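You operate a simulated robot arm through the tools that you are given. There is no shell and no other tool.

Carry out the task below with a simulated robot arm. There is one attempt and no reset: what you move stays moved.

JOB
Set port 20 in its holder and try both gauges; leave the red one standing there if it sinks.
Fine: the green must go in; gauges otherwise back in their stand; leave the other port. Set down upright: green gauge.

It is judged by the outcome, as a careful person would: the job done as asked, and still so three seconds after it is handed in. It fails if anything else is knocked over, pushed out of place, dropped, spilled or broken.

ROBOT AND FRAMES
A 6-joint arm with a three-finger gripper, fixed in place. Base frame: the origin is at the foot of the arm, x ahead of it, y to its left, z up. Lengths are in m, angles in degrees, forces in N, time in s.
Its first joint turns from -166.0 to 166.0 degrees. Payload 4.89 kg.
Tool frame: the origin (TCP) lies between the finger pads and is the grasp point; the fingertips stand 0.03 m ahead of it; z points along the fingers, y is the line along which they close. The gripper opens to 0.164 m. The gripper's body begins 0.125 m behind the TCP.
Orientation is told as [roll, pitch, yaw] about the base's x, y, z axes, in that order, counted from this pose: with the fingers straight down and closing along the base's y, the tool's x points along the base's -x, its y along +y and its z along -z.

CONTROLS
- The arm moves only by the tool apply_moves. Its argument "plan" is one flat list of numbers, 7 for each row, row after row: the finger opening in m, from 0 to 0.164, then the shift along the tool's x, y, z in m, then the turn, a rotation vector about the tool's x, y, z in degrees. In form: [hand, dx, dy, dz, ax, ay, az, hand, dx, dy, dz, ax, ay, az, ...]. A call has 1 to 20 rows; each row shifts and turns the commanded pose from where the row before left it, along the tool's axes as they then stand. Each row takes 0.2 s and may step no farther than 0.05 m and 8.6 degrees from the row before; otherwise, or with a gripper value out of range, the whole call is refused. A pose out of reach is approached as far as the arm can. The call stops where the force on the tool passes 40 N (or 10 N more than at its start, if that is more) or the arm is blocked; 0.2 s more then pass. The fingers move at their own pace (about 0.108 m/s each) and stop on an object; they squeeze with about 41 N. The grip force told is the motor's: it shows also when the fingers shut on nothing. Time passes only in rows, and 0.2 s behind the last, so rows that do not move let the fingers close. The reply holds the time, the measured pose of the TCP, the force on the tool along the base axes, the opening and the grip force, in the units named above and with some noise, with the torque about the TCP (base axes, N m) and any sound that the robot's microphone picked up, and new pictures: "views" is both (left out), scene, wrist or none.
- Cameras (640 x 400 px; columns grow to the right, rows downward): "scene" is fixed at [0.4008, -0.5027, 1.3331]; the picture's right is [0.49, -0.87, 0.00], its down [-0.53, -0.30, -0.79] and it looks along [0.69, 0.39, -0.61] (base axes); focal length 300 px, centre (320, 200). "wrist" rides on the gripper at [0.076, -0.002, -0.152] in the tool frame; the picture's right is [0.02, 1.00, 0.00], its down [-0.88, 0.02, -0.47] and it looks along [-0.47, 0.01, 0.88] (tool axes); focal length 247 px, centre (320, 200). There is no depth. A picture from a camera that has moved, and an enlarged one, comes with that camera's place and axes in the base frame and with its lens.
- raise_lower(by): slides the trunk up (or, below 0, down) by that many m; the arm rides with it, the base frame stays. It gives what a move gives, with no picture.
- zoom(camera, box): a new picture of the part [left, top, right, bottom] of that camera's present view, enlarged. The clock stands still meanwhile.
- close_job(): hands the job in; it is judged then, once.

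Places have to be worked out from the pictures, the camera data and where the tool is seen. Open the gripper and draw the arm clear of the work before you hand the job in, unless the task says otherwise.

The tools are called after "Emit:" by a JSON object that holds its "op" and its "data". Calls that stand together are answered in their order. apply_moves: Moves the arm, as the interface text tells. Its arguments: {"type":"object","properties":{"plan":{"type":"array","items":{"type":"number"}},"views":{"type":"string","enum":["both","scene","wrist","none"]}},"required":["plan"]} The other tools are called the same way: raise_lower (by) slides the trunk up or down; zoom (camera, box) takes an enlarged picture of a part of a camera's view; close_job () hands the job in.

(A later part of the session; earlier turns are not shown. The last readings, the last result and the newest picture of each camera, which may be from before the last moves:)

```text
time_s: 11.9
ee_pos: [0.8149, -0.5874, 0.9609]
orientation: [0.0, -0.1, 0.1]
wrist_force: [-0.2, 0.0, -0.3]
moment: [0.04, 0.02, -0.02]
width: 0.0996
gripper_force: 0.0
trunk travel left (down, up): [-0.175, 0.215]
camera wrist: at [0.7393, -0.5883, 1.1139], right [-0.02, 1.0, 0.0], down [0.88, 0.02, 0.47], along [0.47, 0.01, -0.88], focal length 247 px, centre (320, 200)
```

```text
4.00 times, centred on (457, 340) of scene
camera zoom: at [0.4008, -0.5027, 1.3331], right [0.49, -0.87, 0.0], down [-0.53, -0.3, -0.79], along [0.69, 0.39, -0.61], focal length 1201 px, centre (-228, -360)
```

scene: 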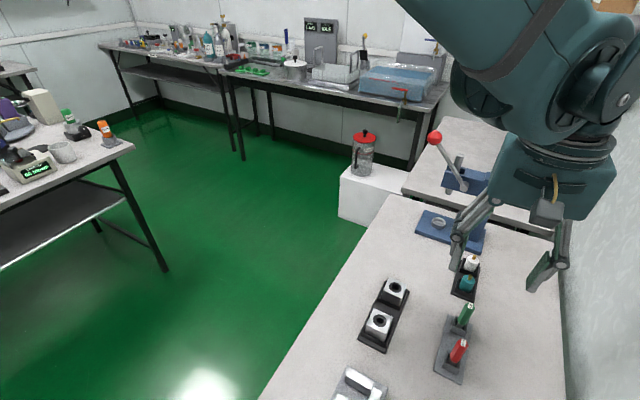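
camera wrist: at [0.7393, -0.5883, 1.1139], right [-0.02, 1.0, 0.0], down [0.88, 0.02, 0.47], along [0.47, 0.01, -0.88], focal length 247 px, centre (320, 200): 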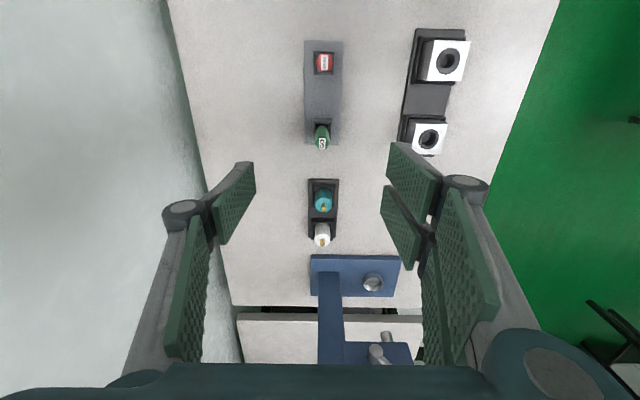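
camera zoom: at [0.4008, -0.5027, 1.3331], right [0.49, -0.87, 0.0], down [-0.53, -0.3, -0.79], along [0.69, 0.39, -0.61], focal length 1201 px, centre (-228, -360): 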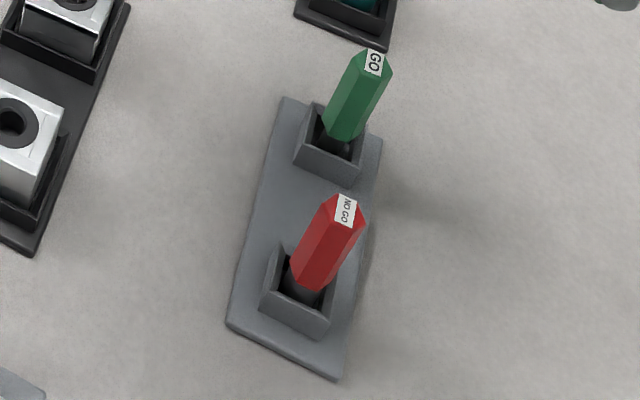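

Both gauges stand upright; their hexes seem to have corners along ±y, so I should grip with the fingers turned 30°. Zoom for detail.

Emit:
{"op": "zoom", "data": {"camera": "wrist", "box": [300, 110, 348, 158]}}

Emit:
{"op": "zoom", "data": {"camera": "wrist", "box": [300, 40, 348, 88]}}

Emit:
{"op": "zoom", "data": {"camera": "scene", "box": [445, 295, 485, 335]}}

Emit:
{"op": "zoom", "data": {"camera": "scene", "box": [435, 330, 485, 380]}}

```text
8.33 times, centred on (324, 134) of wrist
camera zoom: at [0.7393, -0.5883, 1.1139], right [-0.02, 1.0, 0.0], down [0.88, 0.02, 0.47], along [0.47, 0.01, -0.88], focal length 2058 px, centre (287, 750)
```

zoom: 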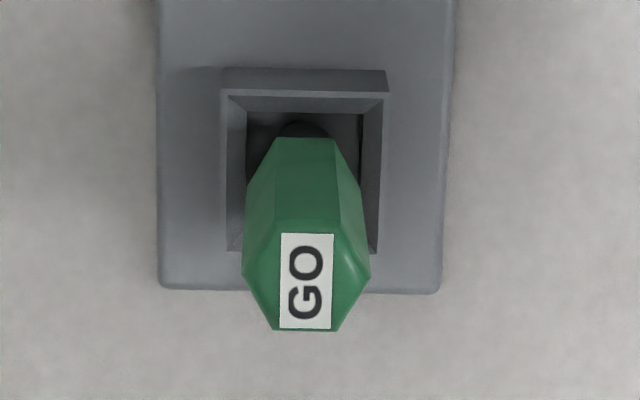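

```text
8.33 times, centred on (324, 64) of wrist
camera zoom: at [0.7393, -0.5883, 1.1139], right [-0.02, 1.0, 0.0], down [0.88, 0.02, 0.47], along [0.47, 0.01, -0.88], focal length 2058 px, centre (287, 1333)
```

zoom: 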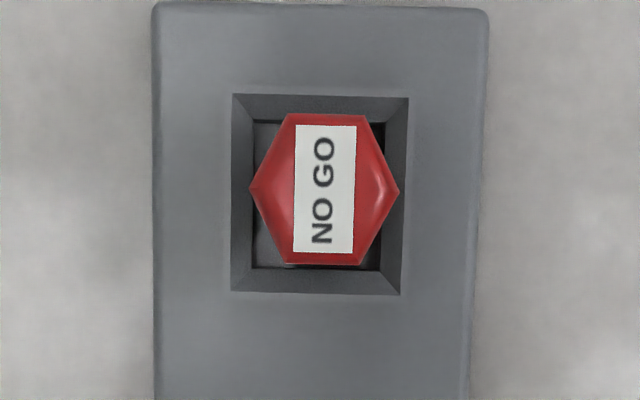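

```text
10.00 times, centred on (465, 315) of scene
camera zoom: at [0.4008, -0.5027, 1.3331], right [0.49, -0.87, 0.0], down [-0.53, -0.3, -0.79], along [0.69, 0.39, -0.61], focal length 3004 px, centre (-1130, -950)
```

zoom: 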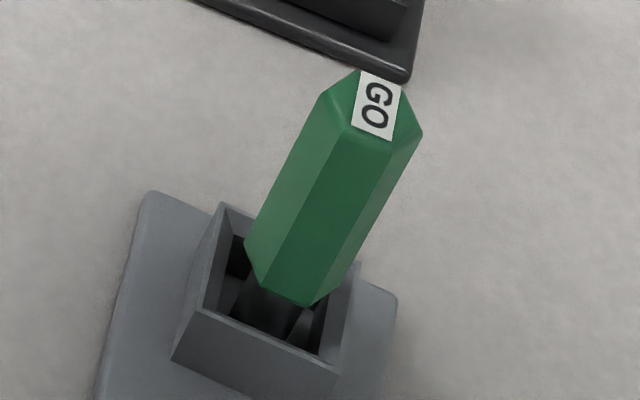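

```text
8.00 times, centred on (460, 355) of scene
camera zoom: at [0.4008, -0.5027, 1.3331], right [0.49, -0.87, 0.0], down [-0.53, -0.3, -0.79], along [0.69, 0.39, -0.61], focal length 2403 px, centre (-800, -1040)
```

zoom: 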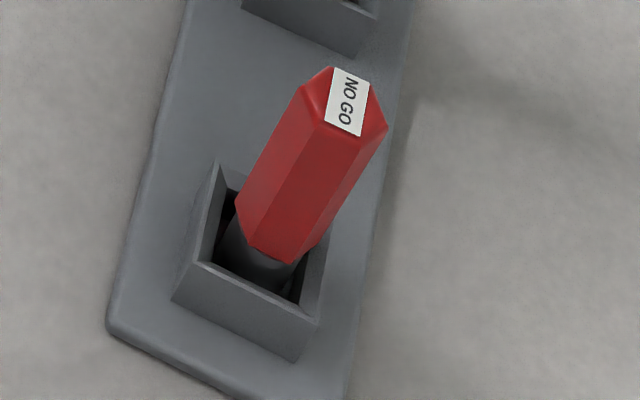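

Hexes are aligned with corners on ±y; green at about (0.8135, -0.585), top ≈0.835; red at (0.7335, -0.585). I'll turn the tool by 30° (to grip flats), and come down to z≈0.88 to re-check.

Emit:
{"op": "apply_moves", "data": {"plan": [0.1, 0.0015, 0.0024, 0.01, 0, 0, 0, 0.08, 0, 0, 0.01, 0, 0, 7.5, 0.06, 0, 0, 0.01, 0, 0, 7.5, 0.06, 0, 0, 0.02, 0, 0, 7.5, 0.06, 0, 0, 0.02, 0, 0, 7.5, 0.06, 0, 0, 0, 0, 0, 0]}}

Emit:
{"op": "zoom", "data": {"camera": "wrist", "box": [270, 80, 370, 200]}}

```text
time_s: 13.3
ee_pos: [0.8151, -0.5844, 0.8908]
orientation: [0.0, -0.1, -29.9]
wrist_force: [0.1, 0.2, 0.3]
moment: [0.02, 0.03, 0.0]
width: 0.0598
gripper_force: 0.1
trunk travel left (down, up): [-0.175, 0.215]
camera wrist: at [0.7473, -0.5467, 1.0433], right [0.48, 0.88, 0.0], down [0.77, -0.42, 0.47], along [0.42, -0.23, -0.88], focal length 247 px, centre (320, 200)
```

scene: 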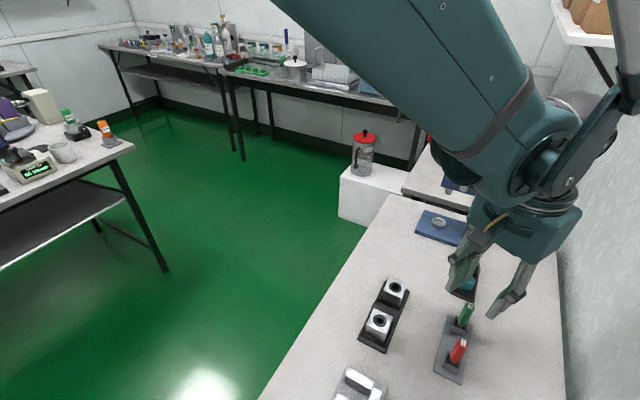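
wrist: 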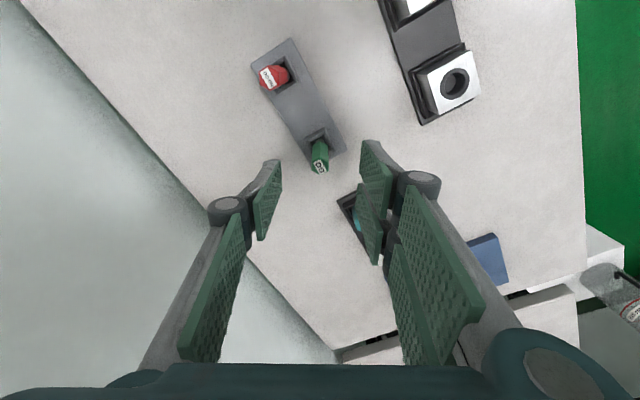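

```text
3.33 times, centred on (320, 140) of wrist
camera zoom: at [0.7473, -0.5467, 1.0433], right [0.48, 0.88, 0.0], down [0.77, -0.42, 0.47], along [0.42, -0.23, -0.88], focal length 823 px, centre (320, 400)
```

zoom: 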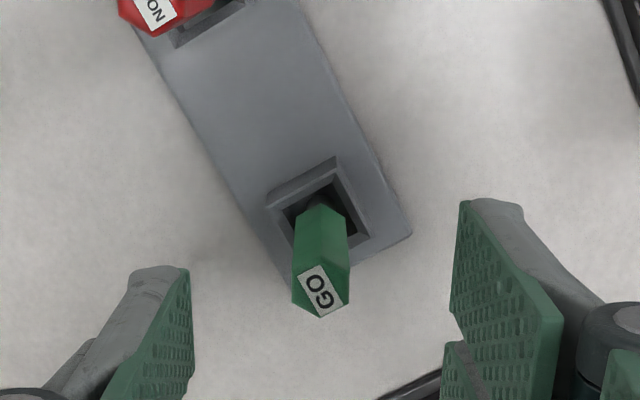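

Gauge lies centred between the fingers and ~2 mm further along; hex flats face the pads. Descend to z≈0.828 and close.

Emit:
{"op": "apply_moves", "data": {"plan": [0.06, -0.0018, 0, 0.03, 0, 0, 0, 0.06, 0, 0, 0.0325, 0, 0, 0, 0.04, 0, 0, 0, 0, 0, 0, 0.0, 0, 0, 0, 0, 0, 0, 0.0, 0, 0, 0, 0, 0, 0, 0.0, 0, 0, 0, 0, 0, 0]}}

Emit:
{"op": "zoom", "data": {"camera": "wrist", "box": [270, 130, 370, 230]}}

Emit:
{"op": "zoom", "data": {"camera": "scene", "box": [425, 280, 505, 340]}}

```text
time_s: 14.7
ee_pos: [0.8159, -0.5864, 0.8289]
orientation: [-0.1, 0.0, -30.0]
wrist_force: [-0.3, -0.1, -0.2]
moment: [-0.01, 0.02, 0.0]
width: 0.0159
gripper_force: 41.3
trunk travel left (down, up): [-0.175, 0.215]
camera wrist: at [0.7491, -0.5476, 0.9809], right [0.48, 0.88, 0.0], down [0.77, -0.42, 0.47], along [0.42, -0.23, -0.88], focal length 247 px, centre (320, 200)
```

scene: 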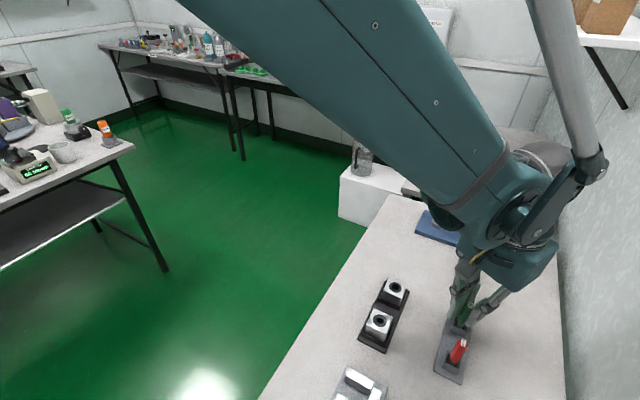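
wrist: 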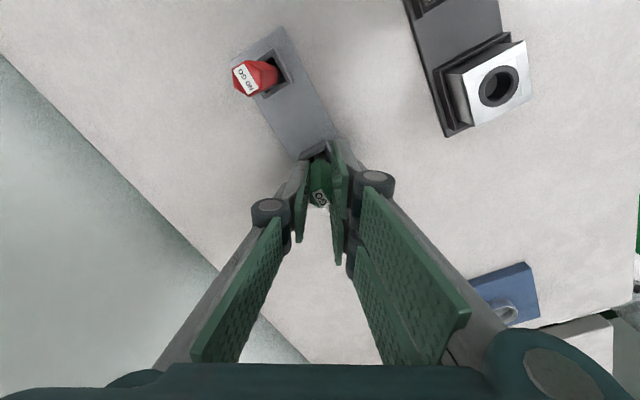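

```text
4.00 times, centred on (320, 180) of wrist
camera zoom: at [0.7491, -0.5476, 0.9809], right [0.48, 0.88, 0.0], down [0.77, -0.42, 0.47], along [0.42, -0.23, -0.88], focal length 988 px, centre (320, 280)
```

zoom: 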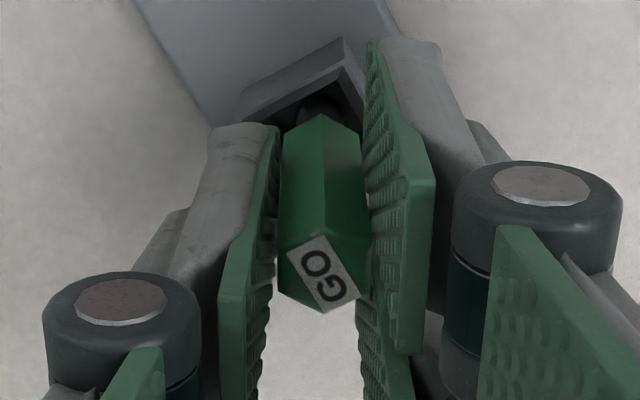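

```text
6.67 times, centred on (465, 310) of scene
camera zoom: at [0.4008, -0.5027, 1.3331], right [0.49, -0.87, 0.0], down [-0.53, -0.3, -0.79], along [0.69, 0.39, -0.61], focal length 2002 px, centre (-647, -533)
```

zoom: 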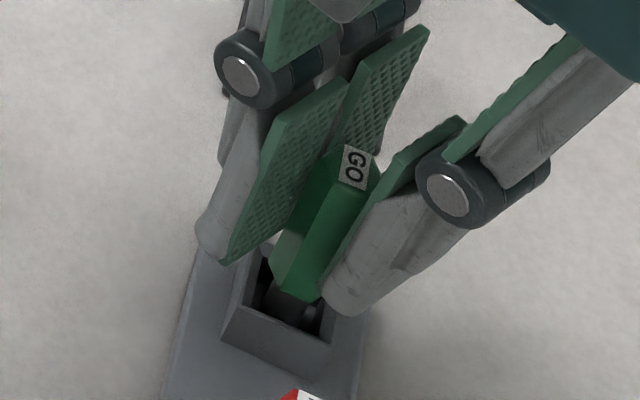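

Gripped (flats 15.9 mm), but with that known size the gauge computes to sit ~5 mm ahead of the TCP, near the pad edge. I'll open, shift 4.5 mm along, and regrip more centrally.

Emit:
{"op": "apply_moves", "data": {"plan": [0.04, 0, 0, 0, 0, 0, 0, 0.04, 0, 0, 0, 0, 0, 0, 0.04, -0.0045, 0, 0, 0, 0, 0, 0.0, 0, 0, 0, 0, 0, 0, 0.0, 0, 0, 0, 0, 0, 0, 0.0, 0, 0, 0, 0, 0, 0], "views": "wrist"}}

Emit:
{"op": "zoom", "data": {"camera": "wrist", "box": [280, 130, 360, 230]}}

Emit:
{"op": "zoom", "data": {"camera": "scene", "box": [440, 285, 490, 335]}}

```text
time_s: 16.1
ee_pos: [0.8209, -0.5876, 0.8275]
orientation: [0.0, -0.1, -29.8]
wrist_force: [-0.4, 0.4, 0.2]
moment: [0.04, 0.0, 0.0]
width: 0.0165
gripper_force: 41.3
trunk travel left (down, up): [-0.175, 0.215]
camera wrist: at [0.7532, -0.5499, 0.9808], right [0.48, 0.88, 0.0], down [0.77, -0.42, 0.47], along [0.42, -0.23, -0.88], focal length 247 px, centre (320, 200)
```

wrist: 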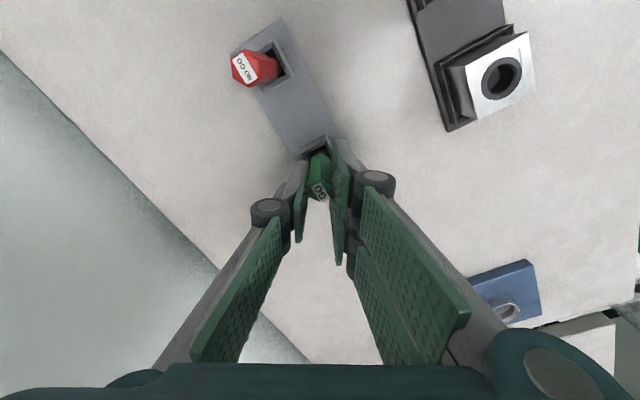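

```text
4.00 times, centred on (320, 180) of wrist
camera zoom: at [0.7532, -0.5499, 0.9808], right [0.48, 0.88, 0.0], down [0.77, -0.42, 0.47], along [0.42, -0.23, -0.88], focal length 988 px, centre (320, 280)
```

zoom: 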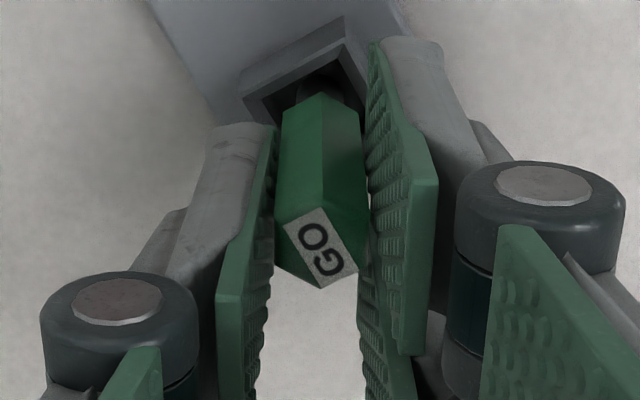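

```text
8.00 times, centred on (465, 310) of scene
camera zoom: at [0.4008, -0.5027, 1.3331], right [0.49, -0.87, 0.0], down [-0.53, -0.3, -0.79], along [0.69, 0.39, -0.61], focal length 2403 px, centre (-840, -680)
```

zoom: 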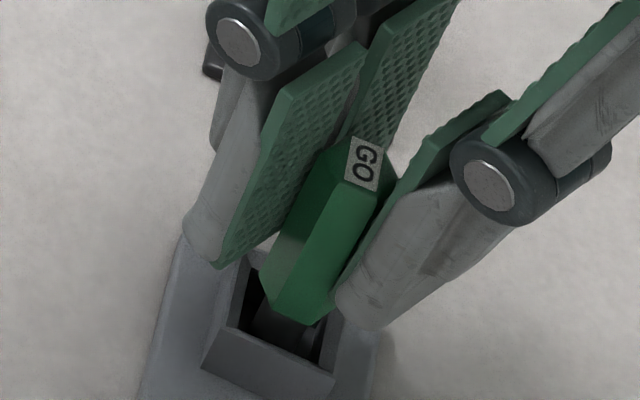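

Now centred within ~1 mm. I'll lift the gauge straight up, check it, and carry it to above port 20's bore.

Emit:
{"op": "apply_moves", "data": {"plan": [0.0, 0, 0, -0.02, 0, 0, 0, 0.0, 0, 0, -0.03, 0, 0, 0, 0.0, 0, 0, -0.025, 0, 0, 0, 0.0, 0, 0, 0, 0, 0, 0]}}

Emit:
{"op": "zoom", "data": {"camera": "wrist", "box": [280, 100, 360, 230]}}

Emit:
{"op": "zoom", "data": {"camera": "scene", "box": [440, 240, 510, 310]}}

```text
time_s: 17.1
ee_pos: [0.8214, -0.587, 0.9037]
orientation: [-0.1, -0.1, -29.8]
wrist_force: [-1.2, 0.3, 0.1]
moment: [-0.01, -0.03, -0.03]
width: 0.0165
gripper_force: 41.2
trunk travel left (down, up): [-0.175, 0.215]
camera wrist: at [0.7533, -0.5494, 1.0558], right [0.48, 0.88, 0.0], down [0.77, -0.42, 0.47], along [0.42, -0.23, -0.88], focal length 247 px, centre (320, 200)
```

scene: 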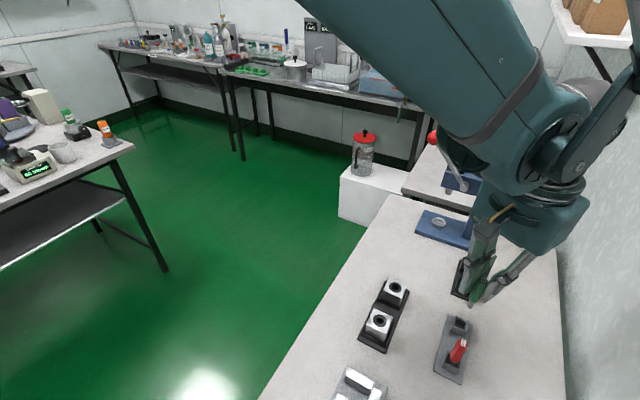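
wrist: 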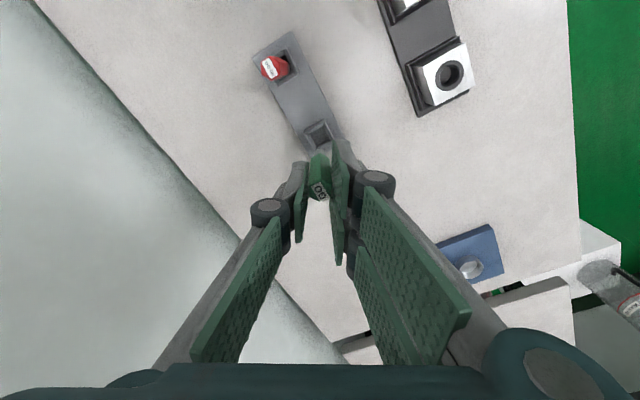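

```text
3.08 times, centred on (320, 165) of wrist
camera zoom: at [0.7533, -0.5494, 1.0558], right [0.48, 0.88, 0.0], down [0.77, -0.42, 0.47], along [0.42, -0.23, -0.88], focal length 760 px, centre (320, 308)
```

zoom: 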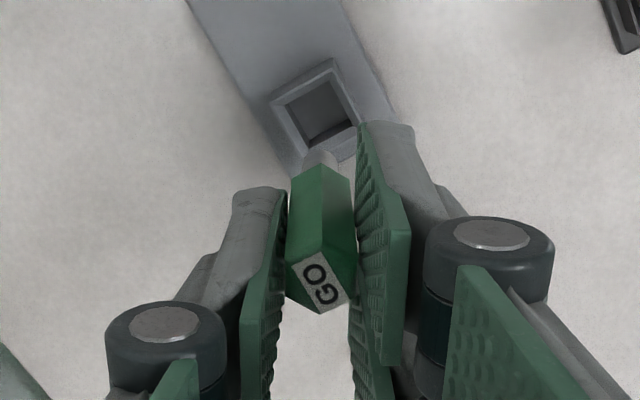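

```text
5.71 times, centred on (475, 275) of scene
camera zoom: at [0.4008, -0.5027, 1.3331], right [0.49, -0.87, 0.0], down [-0.53, -0.3, -0.79], along [0.69, 0.39, -0.61], focal length 1716 px, centre (-566, -229)
```

zoom: 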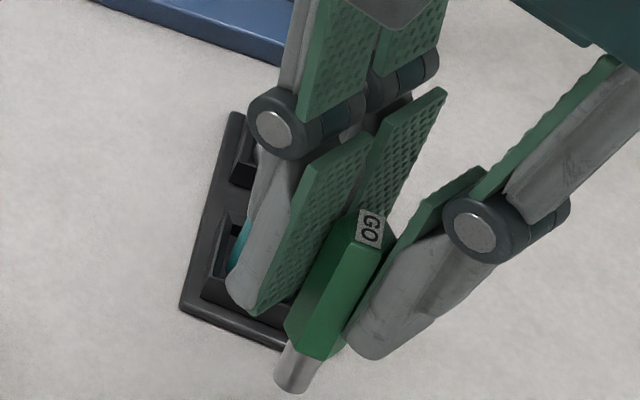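

The pin (~20 mm) sticks out below; pin tip is ~81 mm below the TCP. I'll carry it to above port 20 at this height (tip ≈0.82, port top 0.791).

Emit:
{"op": "apply_moves", "data": {"plan": [0.0, 0.0182, 0.0301, 0, 0, 0, 0, 0.0, 0.0182, 0.0301, 0, 0, 0, 0, 0.0, 0.0182, 0.0301, 0, 0, 0, 0, 0.0, 0.0182, 0.0301, 0, 0, 0, 0, 0.0, 0, 0, 0, 0, 0, 0]}}

Emit:
{"op": "zoom", "data": {"camera": "wrist", "box": [270, 100, 370, 230]}}

Emit:
{"op": "zoom", "data": {"camera": "scene", "box": [360, 230, 440, 310]}}

```text
time_s: 18.3
ee_pos: [0.8167, -0.4454, 0.9028]
orientation: [0.1, 0.0, -29.9]
wrist_force: [0.0, 0.0, 0.6]
moment: [-0.02, -0.02, -0.03]
width: 0.0163
gripper_force: 41.2
trunk travel left (down, up): [-0.175, 0.215]
camera wrist: at [0.7496, -0.4076, 1.0557], right [0.48, 0.88, 0.0], down [0.77, -0.42, 0.47], along [0.42, -0.23, -0.88], focal length 247 px, centre (320, 200)
```

scene: 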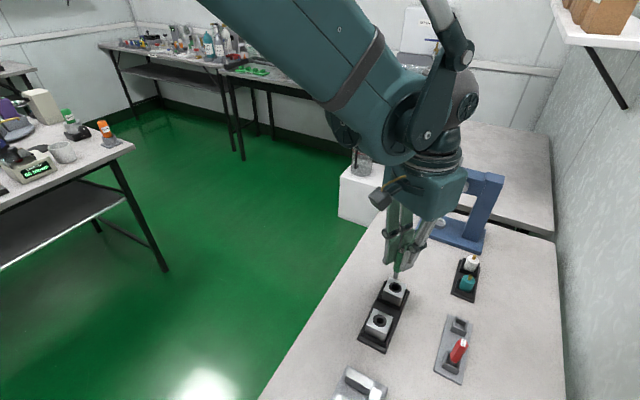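
wrist: 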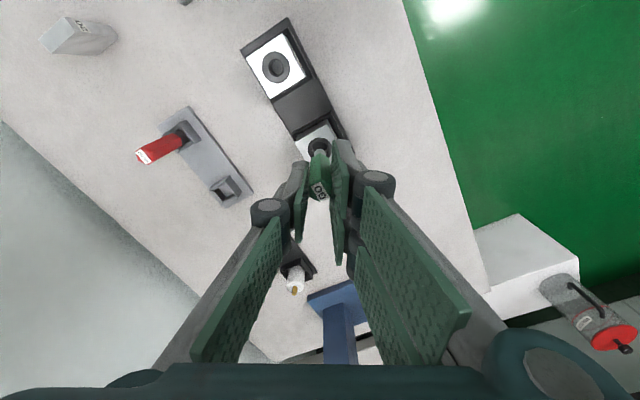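

```text
3.08 times, centred on (320, 165) of wrist
camera zoom: at [0.7496, -0.4076, 1.0557], right [0.48, 0.88, 0.0], down [0.77, -0.42, 0.47], along [0.42, -0.23, -0.88], focal length 760 px, centre (320, 308)
```

zoom: 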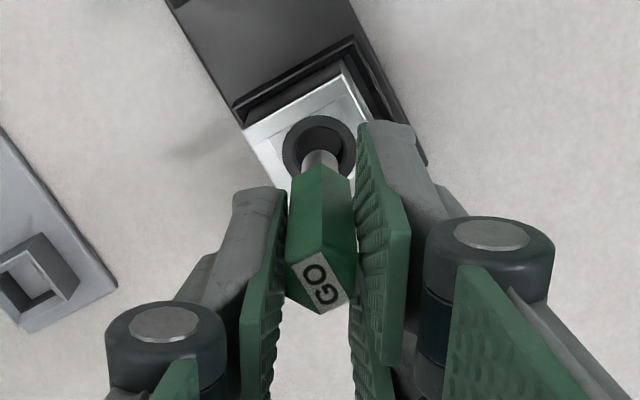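

```text
5.00 times, centred on (400, 270) of scene
camera zoom: at [0.4008, -0.5027, 1.3331], right [0.49, -0.87, 0.0], down [-0.53, -0.3, -0.79], along [0.69, 0.39, -0.61], focal length 1502 px, centre (-80, -150)
```

zoom: 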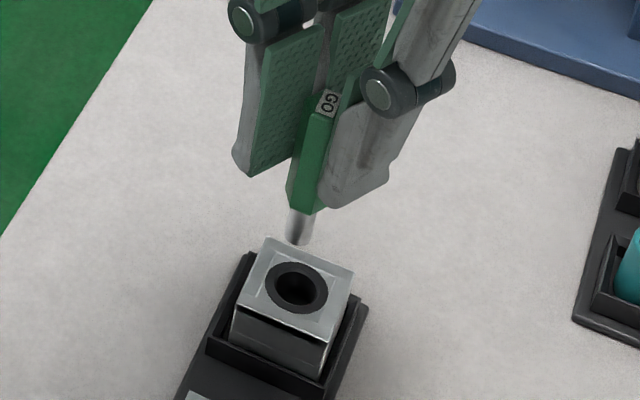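

Good view of both pin and bore. I'll lower 2 cm so the tip is just above the bore and compare them again at higher zoom.

Emit:
{"op": "apply_moves", "data": {"plan": [0.0, -0.003, -0.0005, 0.02, 0, 0, 0, 0.0, 0, 0, 0, 0, 0, 0, 0.0, 0, 0, 0, 0, 0, 0], "views": "none"}}

Emit:
{"op": "zoom", "data": {"camera": "wrist", "box": [295, 120, 345, 170]}}

Emit:
{"op": "zoom", "data": {"camera": "scene", "box": [375, 255, 415, 305]}}

```text
time_s: 19.1
ee_pos: [0.8191, -0.4476, 0.8821]
orientation: [-0.1, 0.0, -29.9]
wrist_force: [0.0, 0.4, -1.0]
moment: [0.03, 0.02, 0.0]
width: 0.0168
gripper_force: 41.0
trunk travel left (down, up): [-0.175, 0.215]
```

```text
8.00 times, centred on (320, 145) of wrist
camera zoom: at [0.7521, -0.4104, 1.0351], right [0.48, 0.88, 0.0], down [0.77, -0.42, 0.47], along [0.42, -0.23, -0.88], focal length 1976 px, centre (320, 640)
```

zoom: 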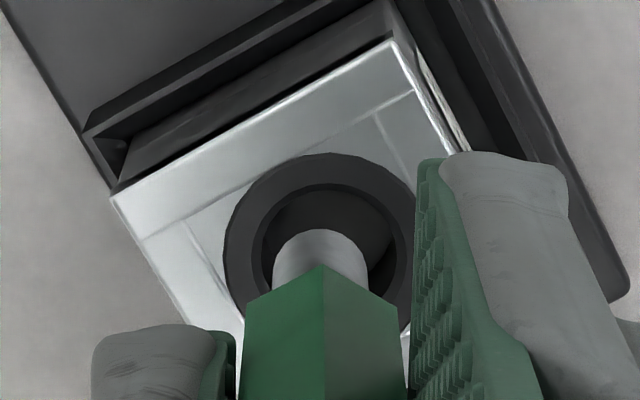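

```text
8.00 times, centred on (395, 280) of scene
camera zoom: at [0.4008, -0.5027, 1.3331], right [0.49, -0.87, 0.0], down [-0.53, -0.3, -0.79], along [0.69, 0.39, -0.61], focal length 2403 px, centre (-280, -440)
```

zoom: 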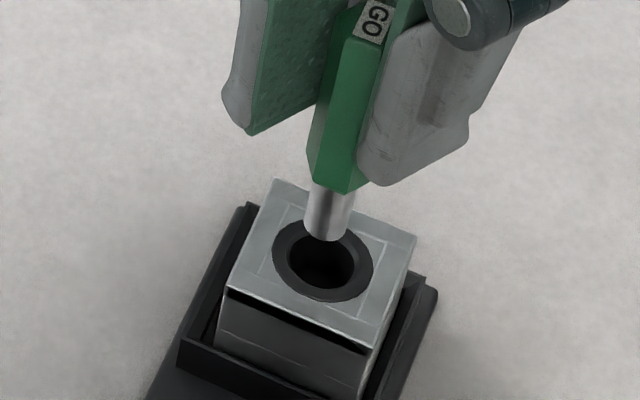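

Pin and bore nearly aligned: I need ~2 mm forward and 1 mm sideways. Apply and lower in small steps to test entry.

Emit:
{"op": "apply_moves", "data": {"plan": [0.0, -0.002, 0.001, 0, 0, 0, 0, 0.0, 0, 0, 0.005, 0, 0, 0, 0.0, 0, 0, 0.004, 0, 0, 0, 0.0, 0, 0, 0.003, 0, 0, 0, 0.0, 0, 0, 0.003, 0, 0, 0, 0.0, 0, 0, 0.003, 0, 0, 0], "views": "none"}}

Emit:
{"op": "zoom", "data": {"camera": "wrist", "box": [295, 120, 345, 170]}}

Emit:
{"op": "zoom", "data": {"camera": "scene", "box": [375, 255, 415, 305]}}

```text
time_s: 20.5
ee_pos: [0.8217, -0.4488, 0.8639]
orientation: [0.0, -0.1, -29.9]
wrist_force: [1.0, 0.1, 0.9]
moment: [-0.02, -0.02, -0.03]
width: 0.0168
gripper_force: 40.5
trunk travel left (down, up): [-0.175, 0.215]
```

```text
8.00 times, centred on (320, 145) of wrist
camera zoom: at [0.7547, -0.4109, 1.0172], right [0.48, 0.88, 0.0], down [0.77, -0.42, 0.47], along [0.42, -0.23, -0.88], focal length 1976 px, centre (320, 640)
```

zoom: 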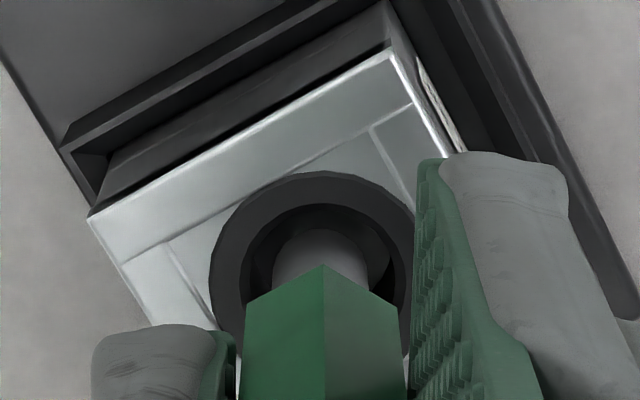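

```text
8.00 times, centred on (395, 280) of scene
camera zoom: at [0.4008, -0.5027, 1.3331], right [0.49, -0.87, 0.0], down [-0.53, -0.3, -0.79], along [0.69, 0.39, -0.61], focal length 2403 px, centre (-280, -440)
```

zoom: 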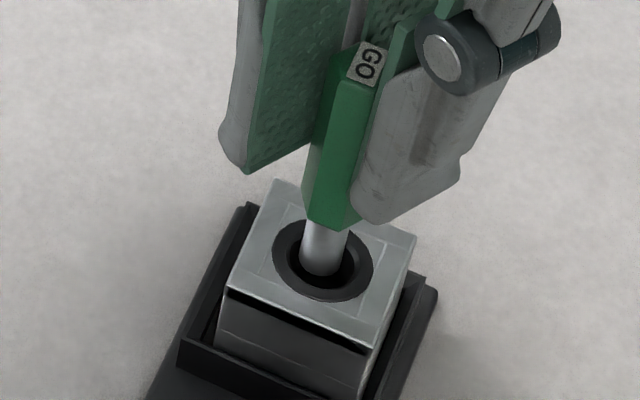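

The pin has entered the bore with a gap around it. Continue lowering in small steps.

Emit:
{"op": "apply_moves", "data": {"plan": [0.0, 0, 0, 0.003, 0, 0, 0, 0.0, 0, 0, 0.003, 0, 0, 0, 0.0, 0, 0, 0.002, 0, 0, 0, 0.0, 0, 0, 0, 0, 0, 0], "views": "none"}}

Emit:
{"op": "zoom", "data": {"camera": "wrist", "box": [295, 120, 345, 170]}}

Emit:
{"op": "zoom", "data": {"camera": "scene", "box": [375, 255, 415, 305]}}

```text
time_s: 21.5
ee_pos: [0.8209, -0.4491, 0.8556]
orientation: [0.1, -0.1, -29.9]
wrist_force: [0.3, -0.1, -0.7]
moment: [0.02, -0.02, -0.05]
width: 0.0167
gripper_force: 41.3
trunk travel left (down, up): [-0.175, 0.215]
```

```text
8.00 times, centred on (320, 145) of wrist
camera zoom: at [0.7547, -0.4107, 1.0094], right [0.48, 0.88, 0.0], down [0.77, -0.42, 0.47], along [0.42, -0.23, -0.88], focal length 1976 px, centre (320, 640)
```

zoom: 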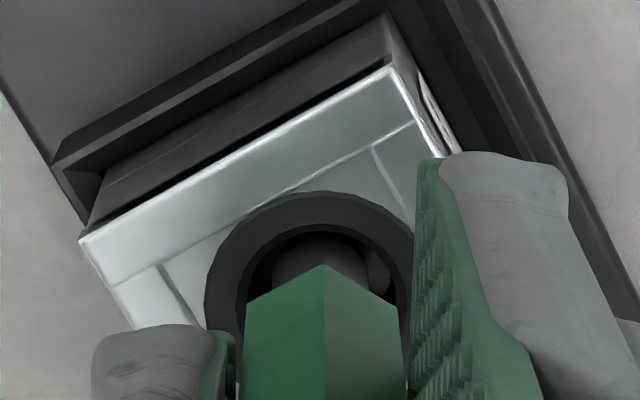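

```text
8.00 times, centred on (395, 280) of scene
camera zoom: at [0.4008, -0.5027, 1.3331], right [0.49, -0.87, 0.0], down [-0.53, -0.3, -0.79], along [0.69, 0.39, -0.61], focal length 2403 px, centre (-280, -440)
```

zoom: 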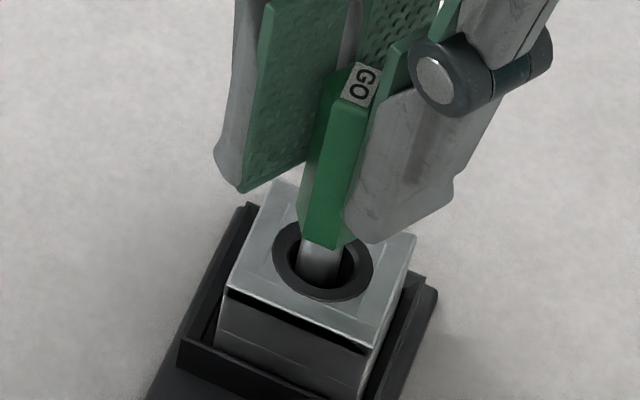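

Still free, pin ~12 mm deep. Continue down.

Emit:
{"op": "apply_moves", "data": {"plan": [0.0, 0, 0, 0.002, 0, 0, 0, 0.0, 0, 0, 0.002, 0, 0, 0, 0.0, 0, 0, 0.002, 0, 0, 0, 0.0, 0, 0, 0.001, 0, 0, 0], "views": "none"}}

Emit:
{"op": "zoom", "data": {"camera": "scene", "box": [375, 255, 415, 305]}}

```text
time_s: 22.5
ee_pos: [0.8215, -0.448, 0.8491]
orientation: [0.1, -0.2, -29.9]
wrist_force: [-1.4, 0.1, 0.4]
moment: [0.02, 0.01, 0.02]
width: 0.0165
gripper_force: 41.0
trunk travel left (down, up): [-0.175, 0.215]
```

```text
8.00 times, centred on (395, 280) of scene
camera zoom: at [0.4008, -0.5027, 1.3331], right [0.49, -0.87, 0.0], down [-0.53, -0.3, -0.79], along [0.69, 0.39, -0.61], focal length 2403 px, centre (-280, -440)
```

zoom: 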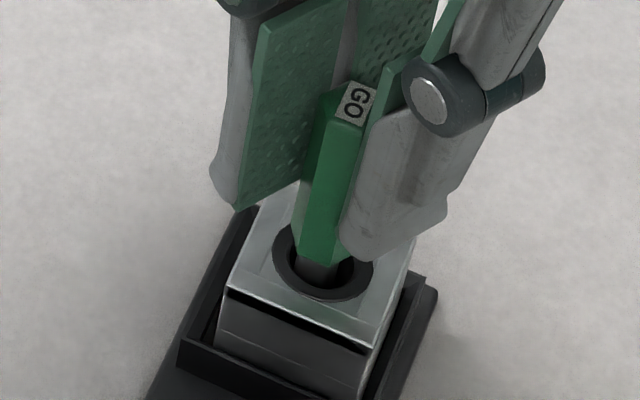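

No contact yet; handle bottom is a few mm above the port. Continue.

Emit:
{"op": "apply_moves", "data": {"plan": [0.0, 0, 0, 0.002, 0, 0, 0, 0.0, 0, 0, 0.002, 0, 0, 0, 0.0, 0, 0, 0.002, 0, 0, 0, 0.0, 0, 0, 0, 0, 0, 0], "views": "none"}}

Emit:
{"op": "zoom", "data": {"camera": "scene", "box": [375, 255, 415, 305]}}

Emit:
{"op": "zoom", "data": {"camera": "wrist", "box": [295, 120, 345, 170]}}

```text
time_s: 23.4
ee_pos: [0.8209, -0.4484, 0.8464]
orientation: [0.0, -0.3, -29.8]
wrist_force: [-2.4, 1.0, 29.2]
moment: [0.2, 0.3, -0.06]
width: 0.0164
gripper_force: 41.0
trunk travel left (down, up): [-0.175, 0.215]
stopped in row 4: the force on the tool passed its limit at 42 N (the readings are from after the stop); the commanded pose is now the measured one
```

```text
8.00 times, centred on (395, 280) of scene
camera zoom: at [0.4008, -0.5027, 1.3331], right [0.49, -0.87, 0.0], down [-0.53, -0.3, -0.79], along [0.69, 0.39, -0.61], focal length 2403 px, centre (-280, -440)
```

zoom: 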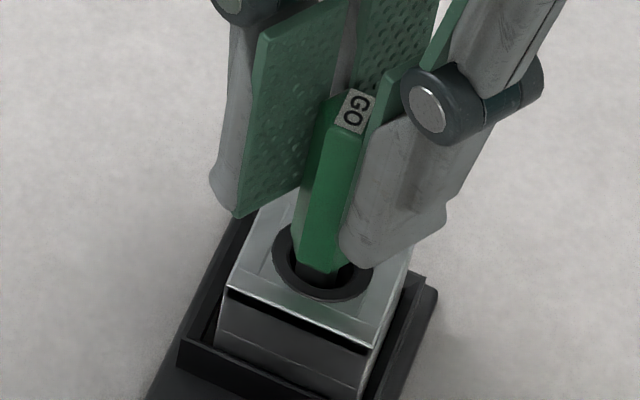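

```text
8.00 times, centred on (320, 145) of wrist
camera zoom: at [0.7544, -0.4106, 0.9992], right [0.48, 0.88, 0.0], down [0.77, -0.42, 0.48], along [0.42, -0.23, -0.88], focal length 1976 px, centre (320, 640)
```

zoom: 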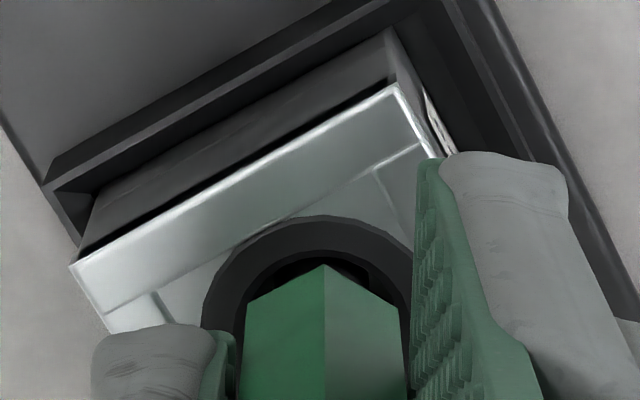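

Stopped on firm contact with the handle essentially at the port face: the green gauge goes in fully. I'll lift it straight out.

Emit:
{"op": "apply_moves", "data": {"plan": [0.0, 0, 0, -0.005, 0, 0, 0, 0.0, 0, 0, -0.015, 0, 0, 0, 0.0, 0, 0, -0.02, 0, 0, 0, 0.0, 0, 0, -0.018, 0, 0, 0, 0.0, 0, 0, 0, 0, 0, 0]}}

Emit:
{"op": "zoom", "data": {"camera": "scene", "box": [365, 235, 425, 310]}}

Emit:
{"op": "zoom", "data": {"camera": "wrist", "box": [270, 100, 370, 230]}}

```text
time_s: 24.6
ee_pos: [0.8217, -0.4484, 0.9022]
orientation: [0.0, -0.1, -29.8]
wrist_force: [-0.6, 0.2, -0.5]
moment: [-0.02, -0.01, -0.04]
width: 0.0166
gripper_force: 41.2
trunk travel left (down, up): [-0.175, 0.215]
camera wrist: at [0.755, -0.4112, 1.0561], right [0.48, 0.88, 0.0], down [0.77, -0.42, 0.48], along [0.42, -0.23, -0.88], focal length 247 px, centre (320, 200)
```

scene: 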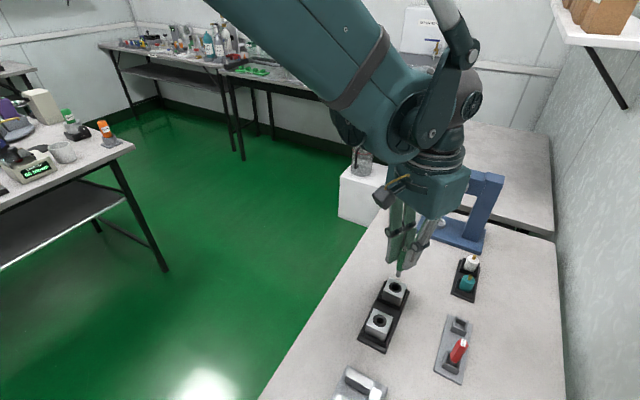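
wrist: 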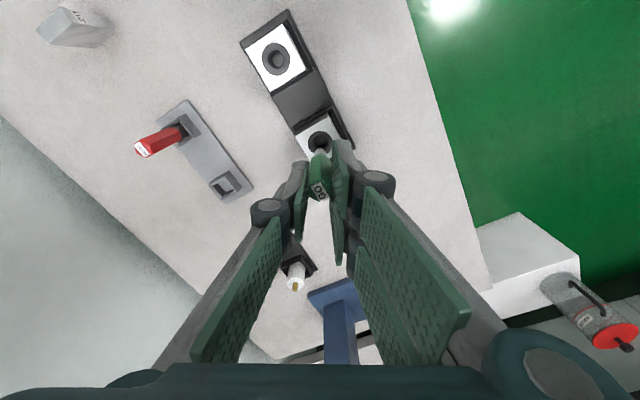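

```text
5.33 times, centred on (395, 272) of scene
camera zoom: at [0.4008, -0.5027, 1.3331], right [0.49, -0.87, 0.0], down [-0.53, -0.3, -0.79], along [0.69, 0.39, -0.61], focal length 1602 px, centre (-80, -187)
```

zoom: 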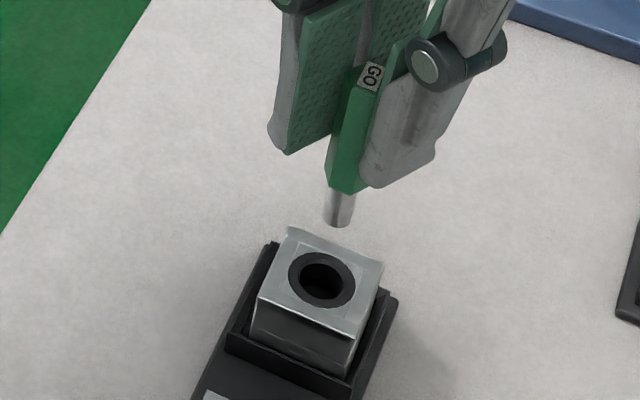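

```text
3.08 times, centred on (320, 165) of wrist
camera zoom: at [0.755, -0.4112, 1.0561], right [0.48, 0.88, 0.0], down [0.77, -0.42, 0.48], along [0.42, -0.23, -0.88], focal length 760 px, centre (320, 308)
```

zoom: 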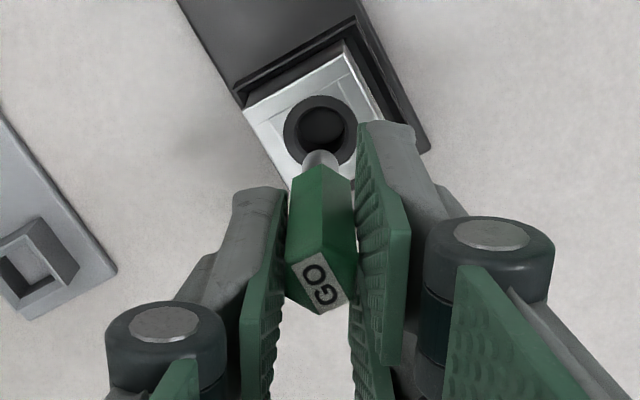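

Green is out cleanly and still firmly held. Carry it back to above its stand socket.

Emit:
{"op": "apply_moves", "data": {"plan": [0.0, -0.01715, -0.03013, 0, 0, 0, 0, 0.0, -0.01715, -0.03013, 0, 0, 0, 0, 0.0, -0.01715, -0.03013, 0, 0, 0, 0, 0.0, -0.01715, -0.03013, 0, 0, 0, 0, 0.0, 0, 0, 0.03, 0, 0, 0, 0.0, 0, 0, 0, 0, 0, 0]}}

Emit:
{"op": "zoom", "data": {"camera": "scene", "box": [430, 265, 500, 340]}}

Emit:
{"op": "zoom", "data": {"camera": "wrist", "box": [280, 100, 360, 190]}}

```text
time_s: 26.0
ee_pos: [0.8209, -0.5885, 0.8719]
orientation: [0.0, -0.1, -29.8]
wrist_force: [0.5, 0.0, 0.5]
moment: [0.07, 0.01, 0.0]
width: 0.0168
gripper_force: 41.0
trunk travel left (down, up): [-0.175, 0.215]
camera wrist: at [0.7545, -0.5507, 1.0249], right [0.48, 0.88, 0.0], down [0.77, -0.42, 0.48], along [0.42, -0.23, -0.88], focal length 247 px, centre (320, 200)
```

scene: 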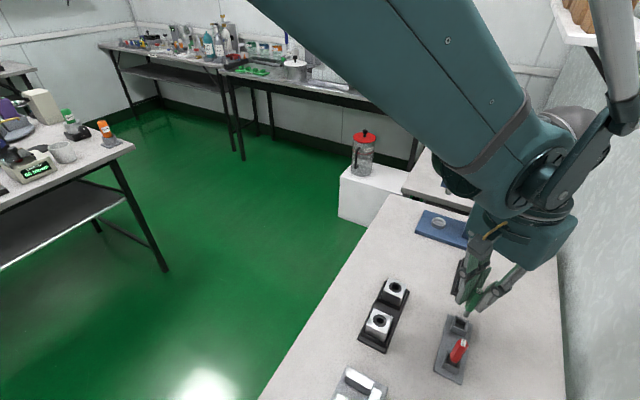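
wrist: 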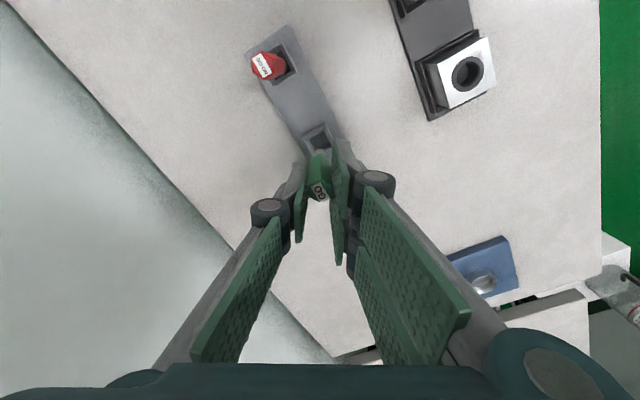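

```text
5.33 times, centred on (465, 302) of scene
camera zoom: at [0.4008, -0.5027, 1.3331], right [0.49, -0.87, 0.0], down [-0.53, -0.3, -0.79], along [0.69, 0.39, -0.61], focal length 1602 px, centre (-453, -347)
```

zoom: 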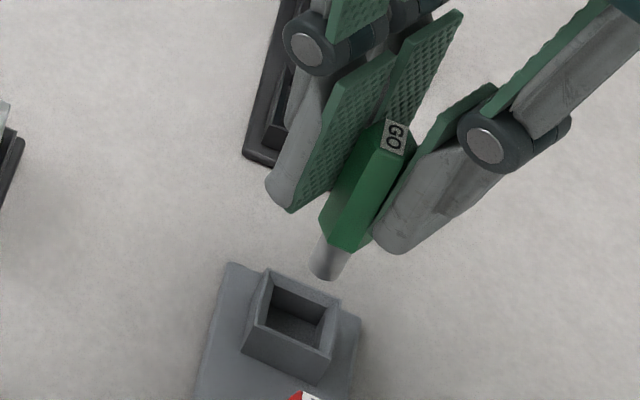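

```text
4.44 times, centred on (320, 145) of wrist
camera zoom: at [0.7545, -0.5507, 1.0249], right [0.48, 0.88, 0.0], down [0.77, -0.42, 0.48], along [0.42, -0.23, -0.88], focal length 1098 px, centre (320, 444)
```

zoom: 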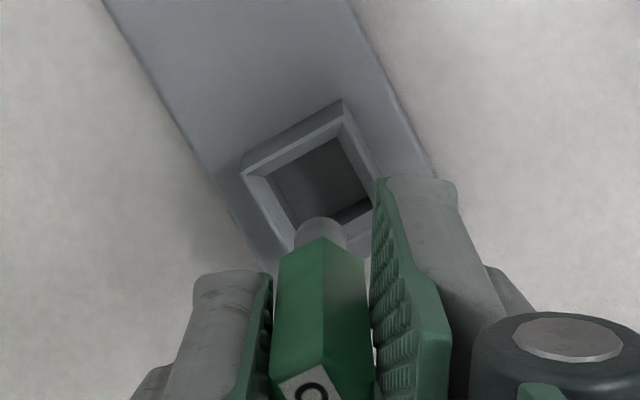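

Pin appears ~3 mm forward of the socket centre. Correct by 3 mm and lower to just above the rim for a check.

Emit:
{"op": "apply_moves", "data": {"plan": [0.0, 0.003, 0.0005, 0, 0, 0, 0, 0.0, 0, 0, 0.01, 0, 0, 0, 0.0, 0, 0, 0.01, 0, 0, 0, 0.0, 0, 0, 0, 0, 0, 0], "views": "none"}}

Emit:
{"op": "zoom", "data": {"camera": "scene", "box": [430, 280, 490, 340]}}

Emit:
{"op": "zoom", "data": {"camera": "wrist", "box": [280, 100, 360, 180]}}

```text
time_s: 27.0
ee_pos: [0.8186, -0.5851, 0.8535]
orientation: [0.0, -0.1, -29.9]
wrist_force: [0.2, -0.2, -0.4]
moment: [-0.03, -0.04, -0.01]
width: 0.0165
gripper_force: 41.6
trunk travel left (down, up): [-0.175, 0.215]
```

```text
6.67 times, centred on (460, 310) of scene
camera zoom: at [0.4008, -0.5027, 1.3331], right [0.49, -0.87, 0.0], down [-0.53, -0.3, -0.79], along [0.69, 0.39, -0.61], focal length 2002 px, centre (-613, -533)
```

zoom: 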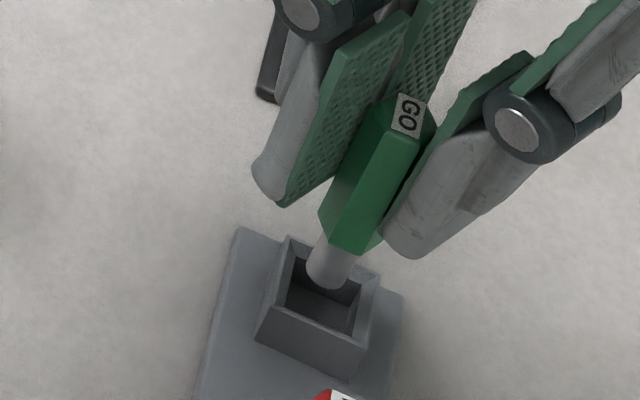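

```text
5.00 times, centred on (320, 140) of wrist
camera zoom: at [0.7522, -0.5473, 1.0056], right [0.48, 0.88, 0.0], down [0.77, -0.42, 0.48], along [0.42, -0.23, -0.88], focal length 1235 px, centre (320, 500)
```

zoom: 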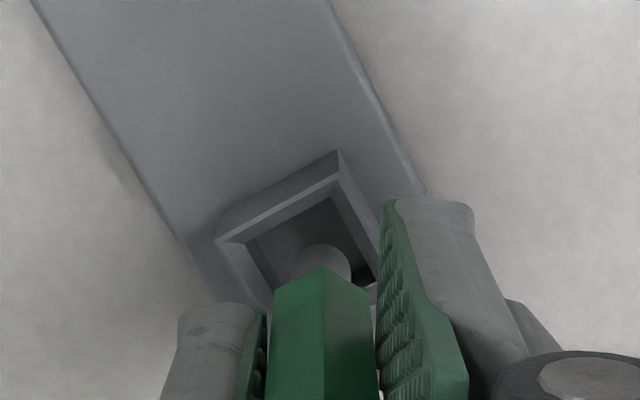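

Pin is centred over the socket. Lower into it, gently toward the end.

Emit:
{"op": "apply_moves", "data": {"plan": [0.0, 0, 0, 0.006, 0, 0, 0, 0.0, 0, 0, 0.006, 0, 0, 0, 0.0, 0, 0, 0.006, 0, 0, 0, 0.0, 0, 0, 0.003, 0, 0, 0, 0.0, 0, 0, 0, 0, 0, 0], "views": "none"}}

Emit:
{"op": "zoom", "data": {"camera": "scene", "box": [430, 280, 490, 340]}}

Emit:
{"op": "zoom", "data": {"camera": "wrist", "box": [280, 100, 360, 180]}}

```text
time_s: 28.2
ee_pos: [0.8201, -0.5856, 0.8323]
orientation: [0.0, -0.1, -29.9]
wrist_force: [-0.3, 0.1, -0.5]
moment: [0.0, 0.01, 0.02]
width: 0.0166
gripper_force: 41.1
trunk travel left (down, up): [-0.175, 0.215]
```

```text
6.67 times, centred on (460, 310) of scene
camera zoom: at [0.4008, -0.5027, 1.3331], right [0.49, -0.87, 0.0], down [-0.53, -0.3, -0.79], along [0.69, 0.39, -0.61], focal length 2002 px, centre (-613, -533)
```

zoom: 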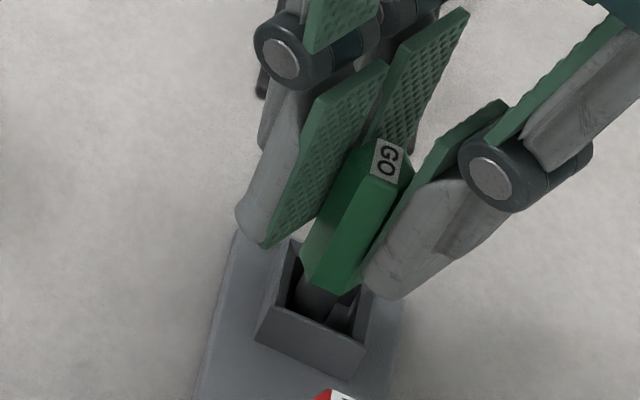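

```text
5.00 times, centred on (320, 140) of wrist
camera zoom: at [0.7525, -0.548, 0.9843], right [0.48, 0.88, 0.0], down [0.77, -0.42, 0.48], along [0.42, -0.23, -0.88], focal length 1235 px, centre (320, 500)
```

zoom: 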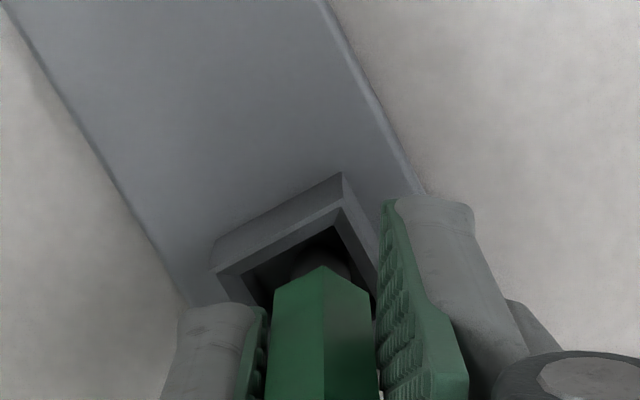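

Almost down. A few more millimetre-steps until light contact.

Emit:
{"op": "apply_moves", "data": {"plan": [0.0, 0, 0, 0.001, 0, 0, 0, 0.0, 0, 0, 0.001, 0, 0, 0, 0.0, 0, 0, 0.001, 0, 0, 0, 0.0, 0, 0, 0, 0, 0, 0], "views": "none"}}

```text
time_s: 29.2
ee_pos: [0.8201, -0.5847, 0.8288]
orientation: [0.0, 0.0, -30.0]
wrist_force: [0.2, 0.7, -0.6]
moment: [0.01, 0.01, 0.0]
width: 0.0166
gripper_force: 40.8
trunk travel left (down, up): [-0.175, 0.215]
```

Emit:
{"op": "apply_moves", "data": {"plan": [0.0, 0, 0, 0.0007, 0, 0, 0, 0.0, 0, 0, 0, 0, 0, 0, 0.0, 0, 0, 0.0005, 0, 0, 0, 0.0, 0, 0, 0, 0, 0, 0], "views": "none"}}

```text
time_s: 30.2
ee_pos: [0.8189, -0.5853, 0.8281]
orientation: [-0.1, 0.0, -29.9]
wrist_force: [-0.1, -0.3, 2.6]
moment: [0.04, -0.02, -0.02]
width: 0.0166
gripper_force: 40.5
trunk travel left (down, up): [-0.175, 0.215]
```

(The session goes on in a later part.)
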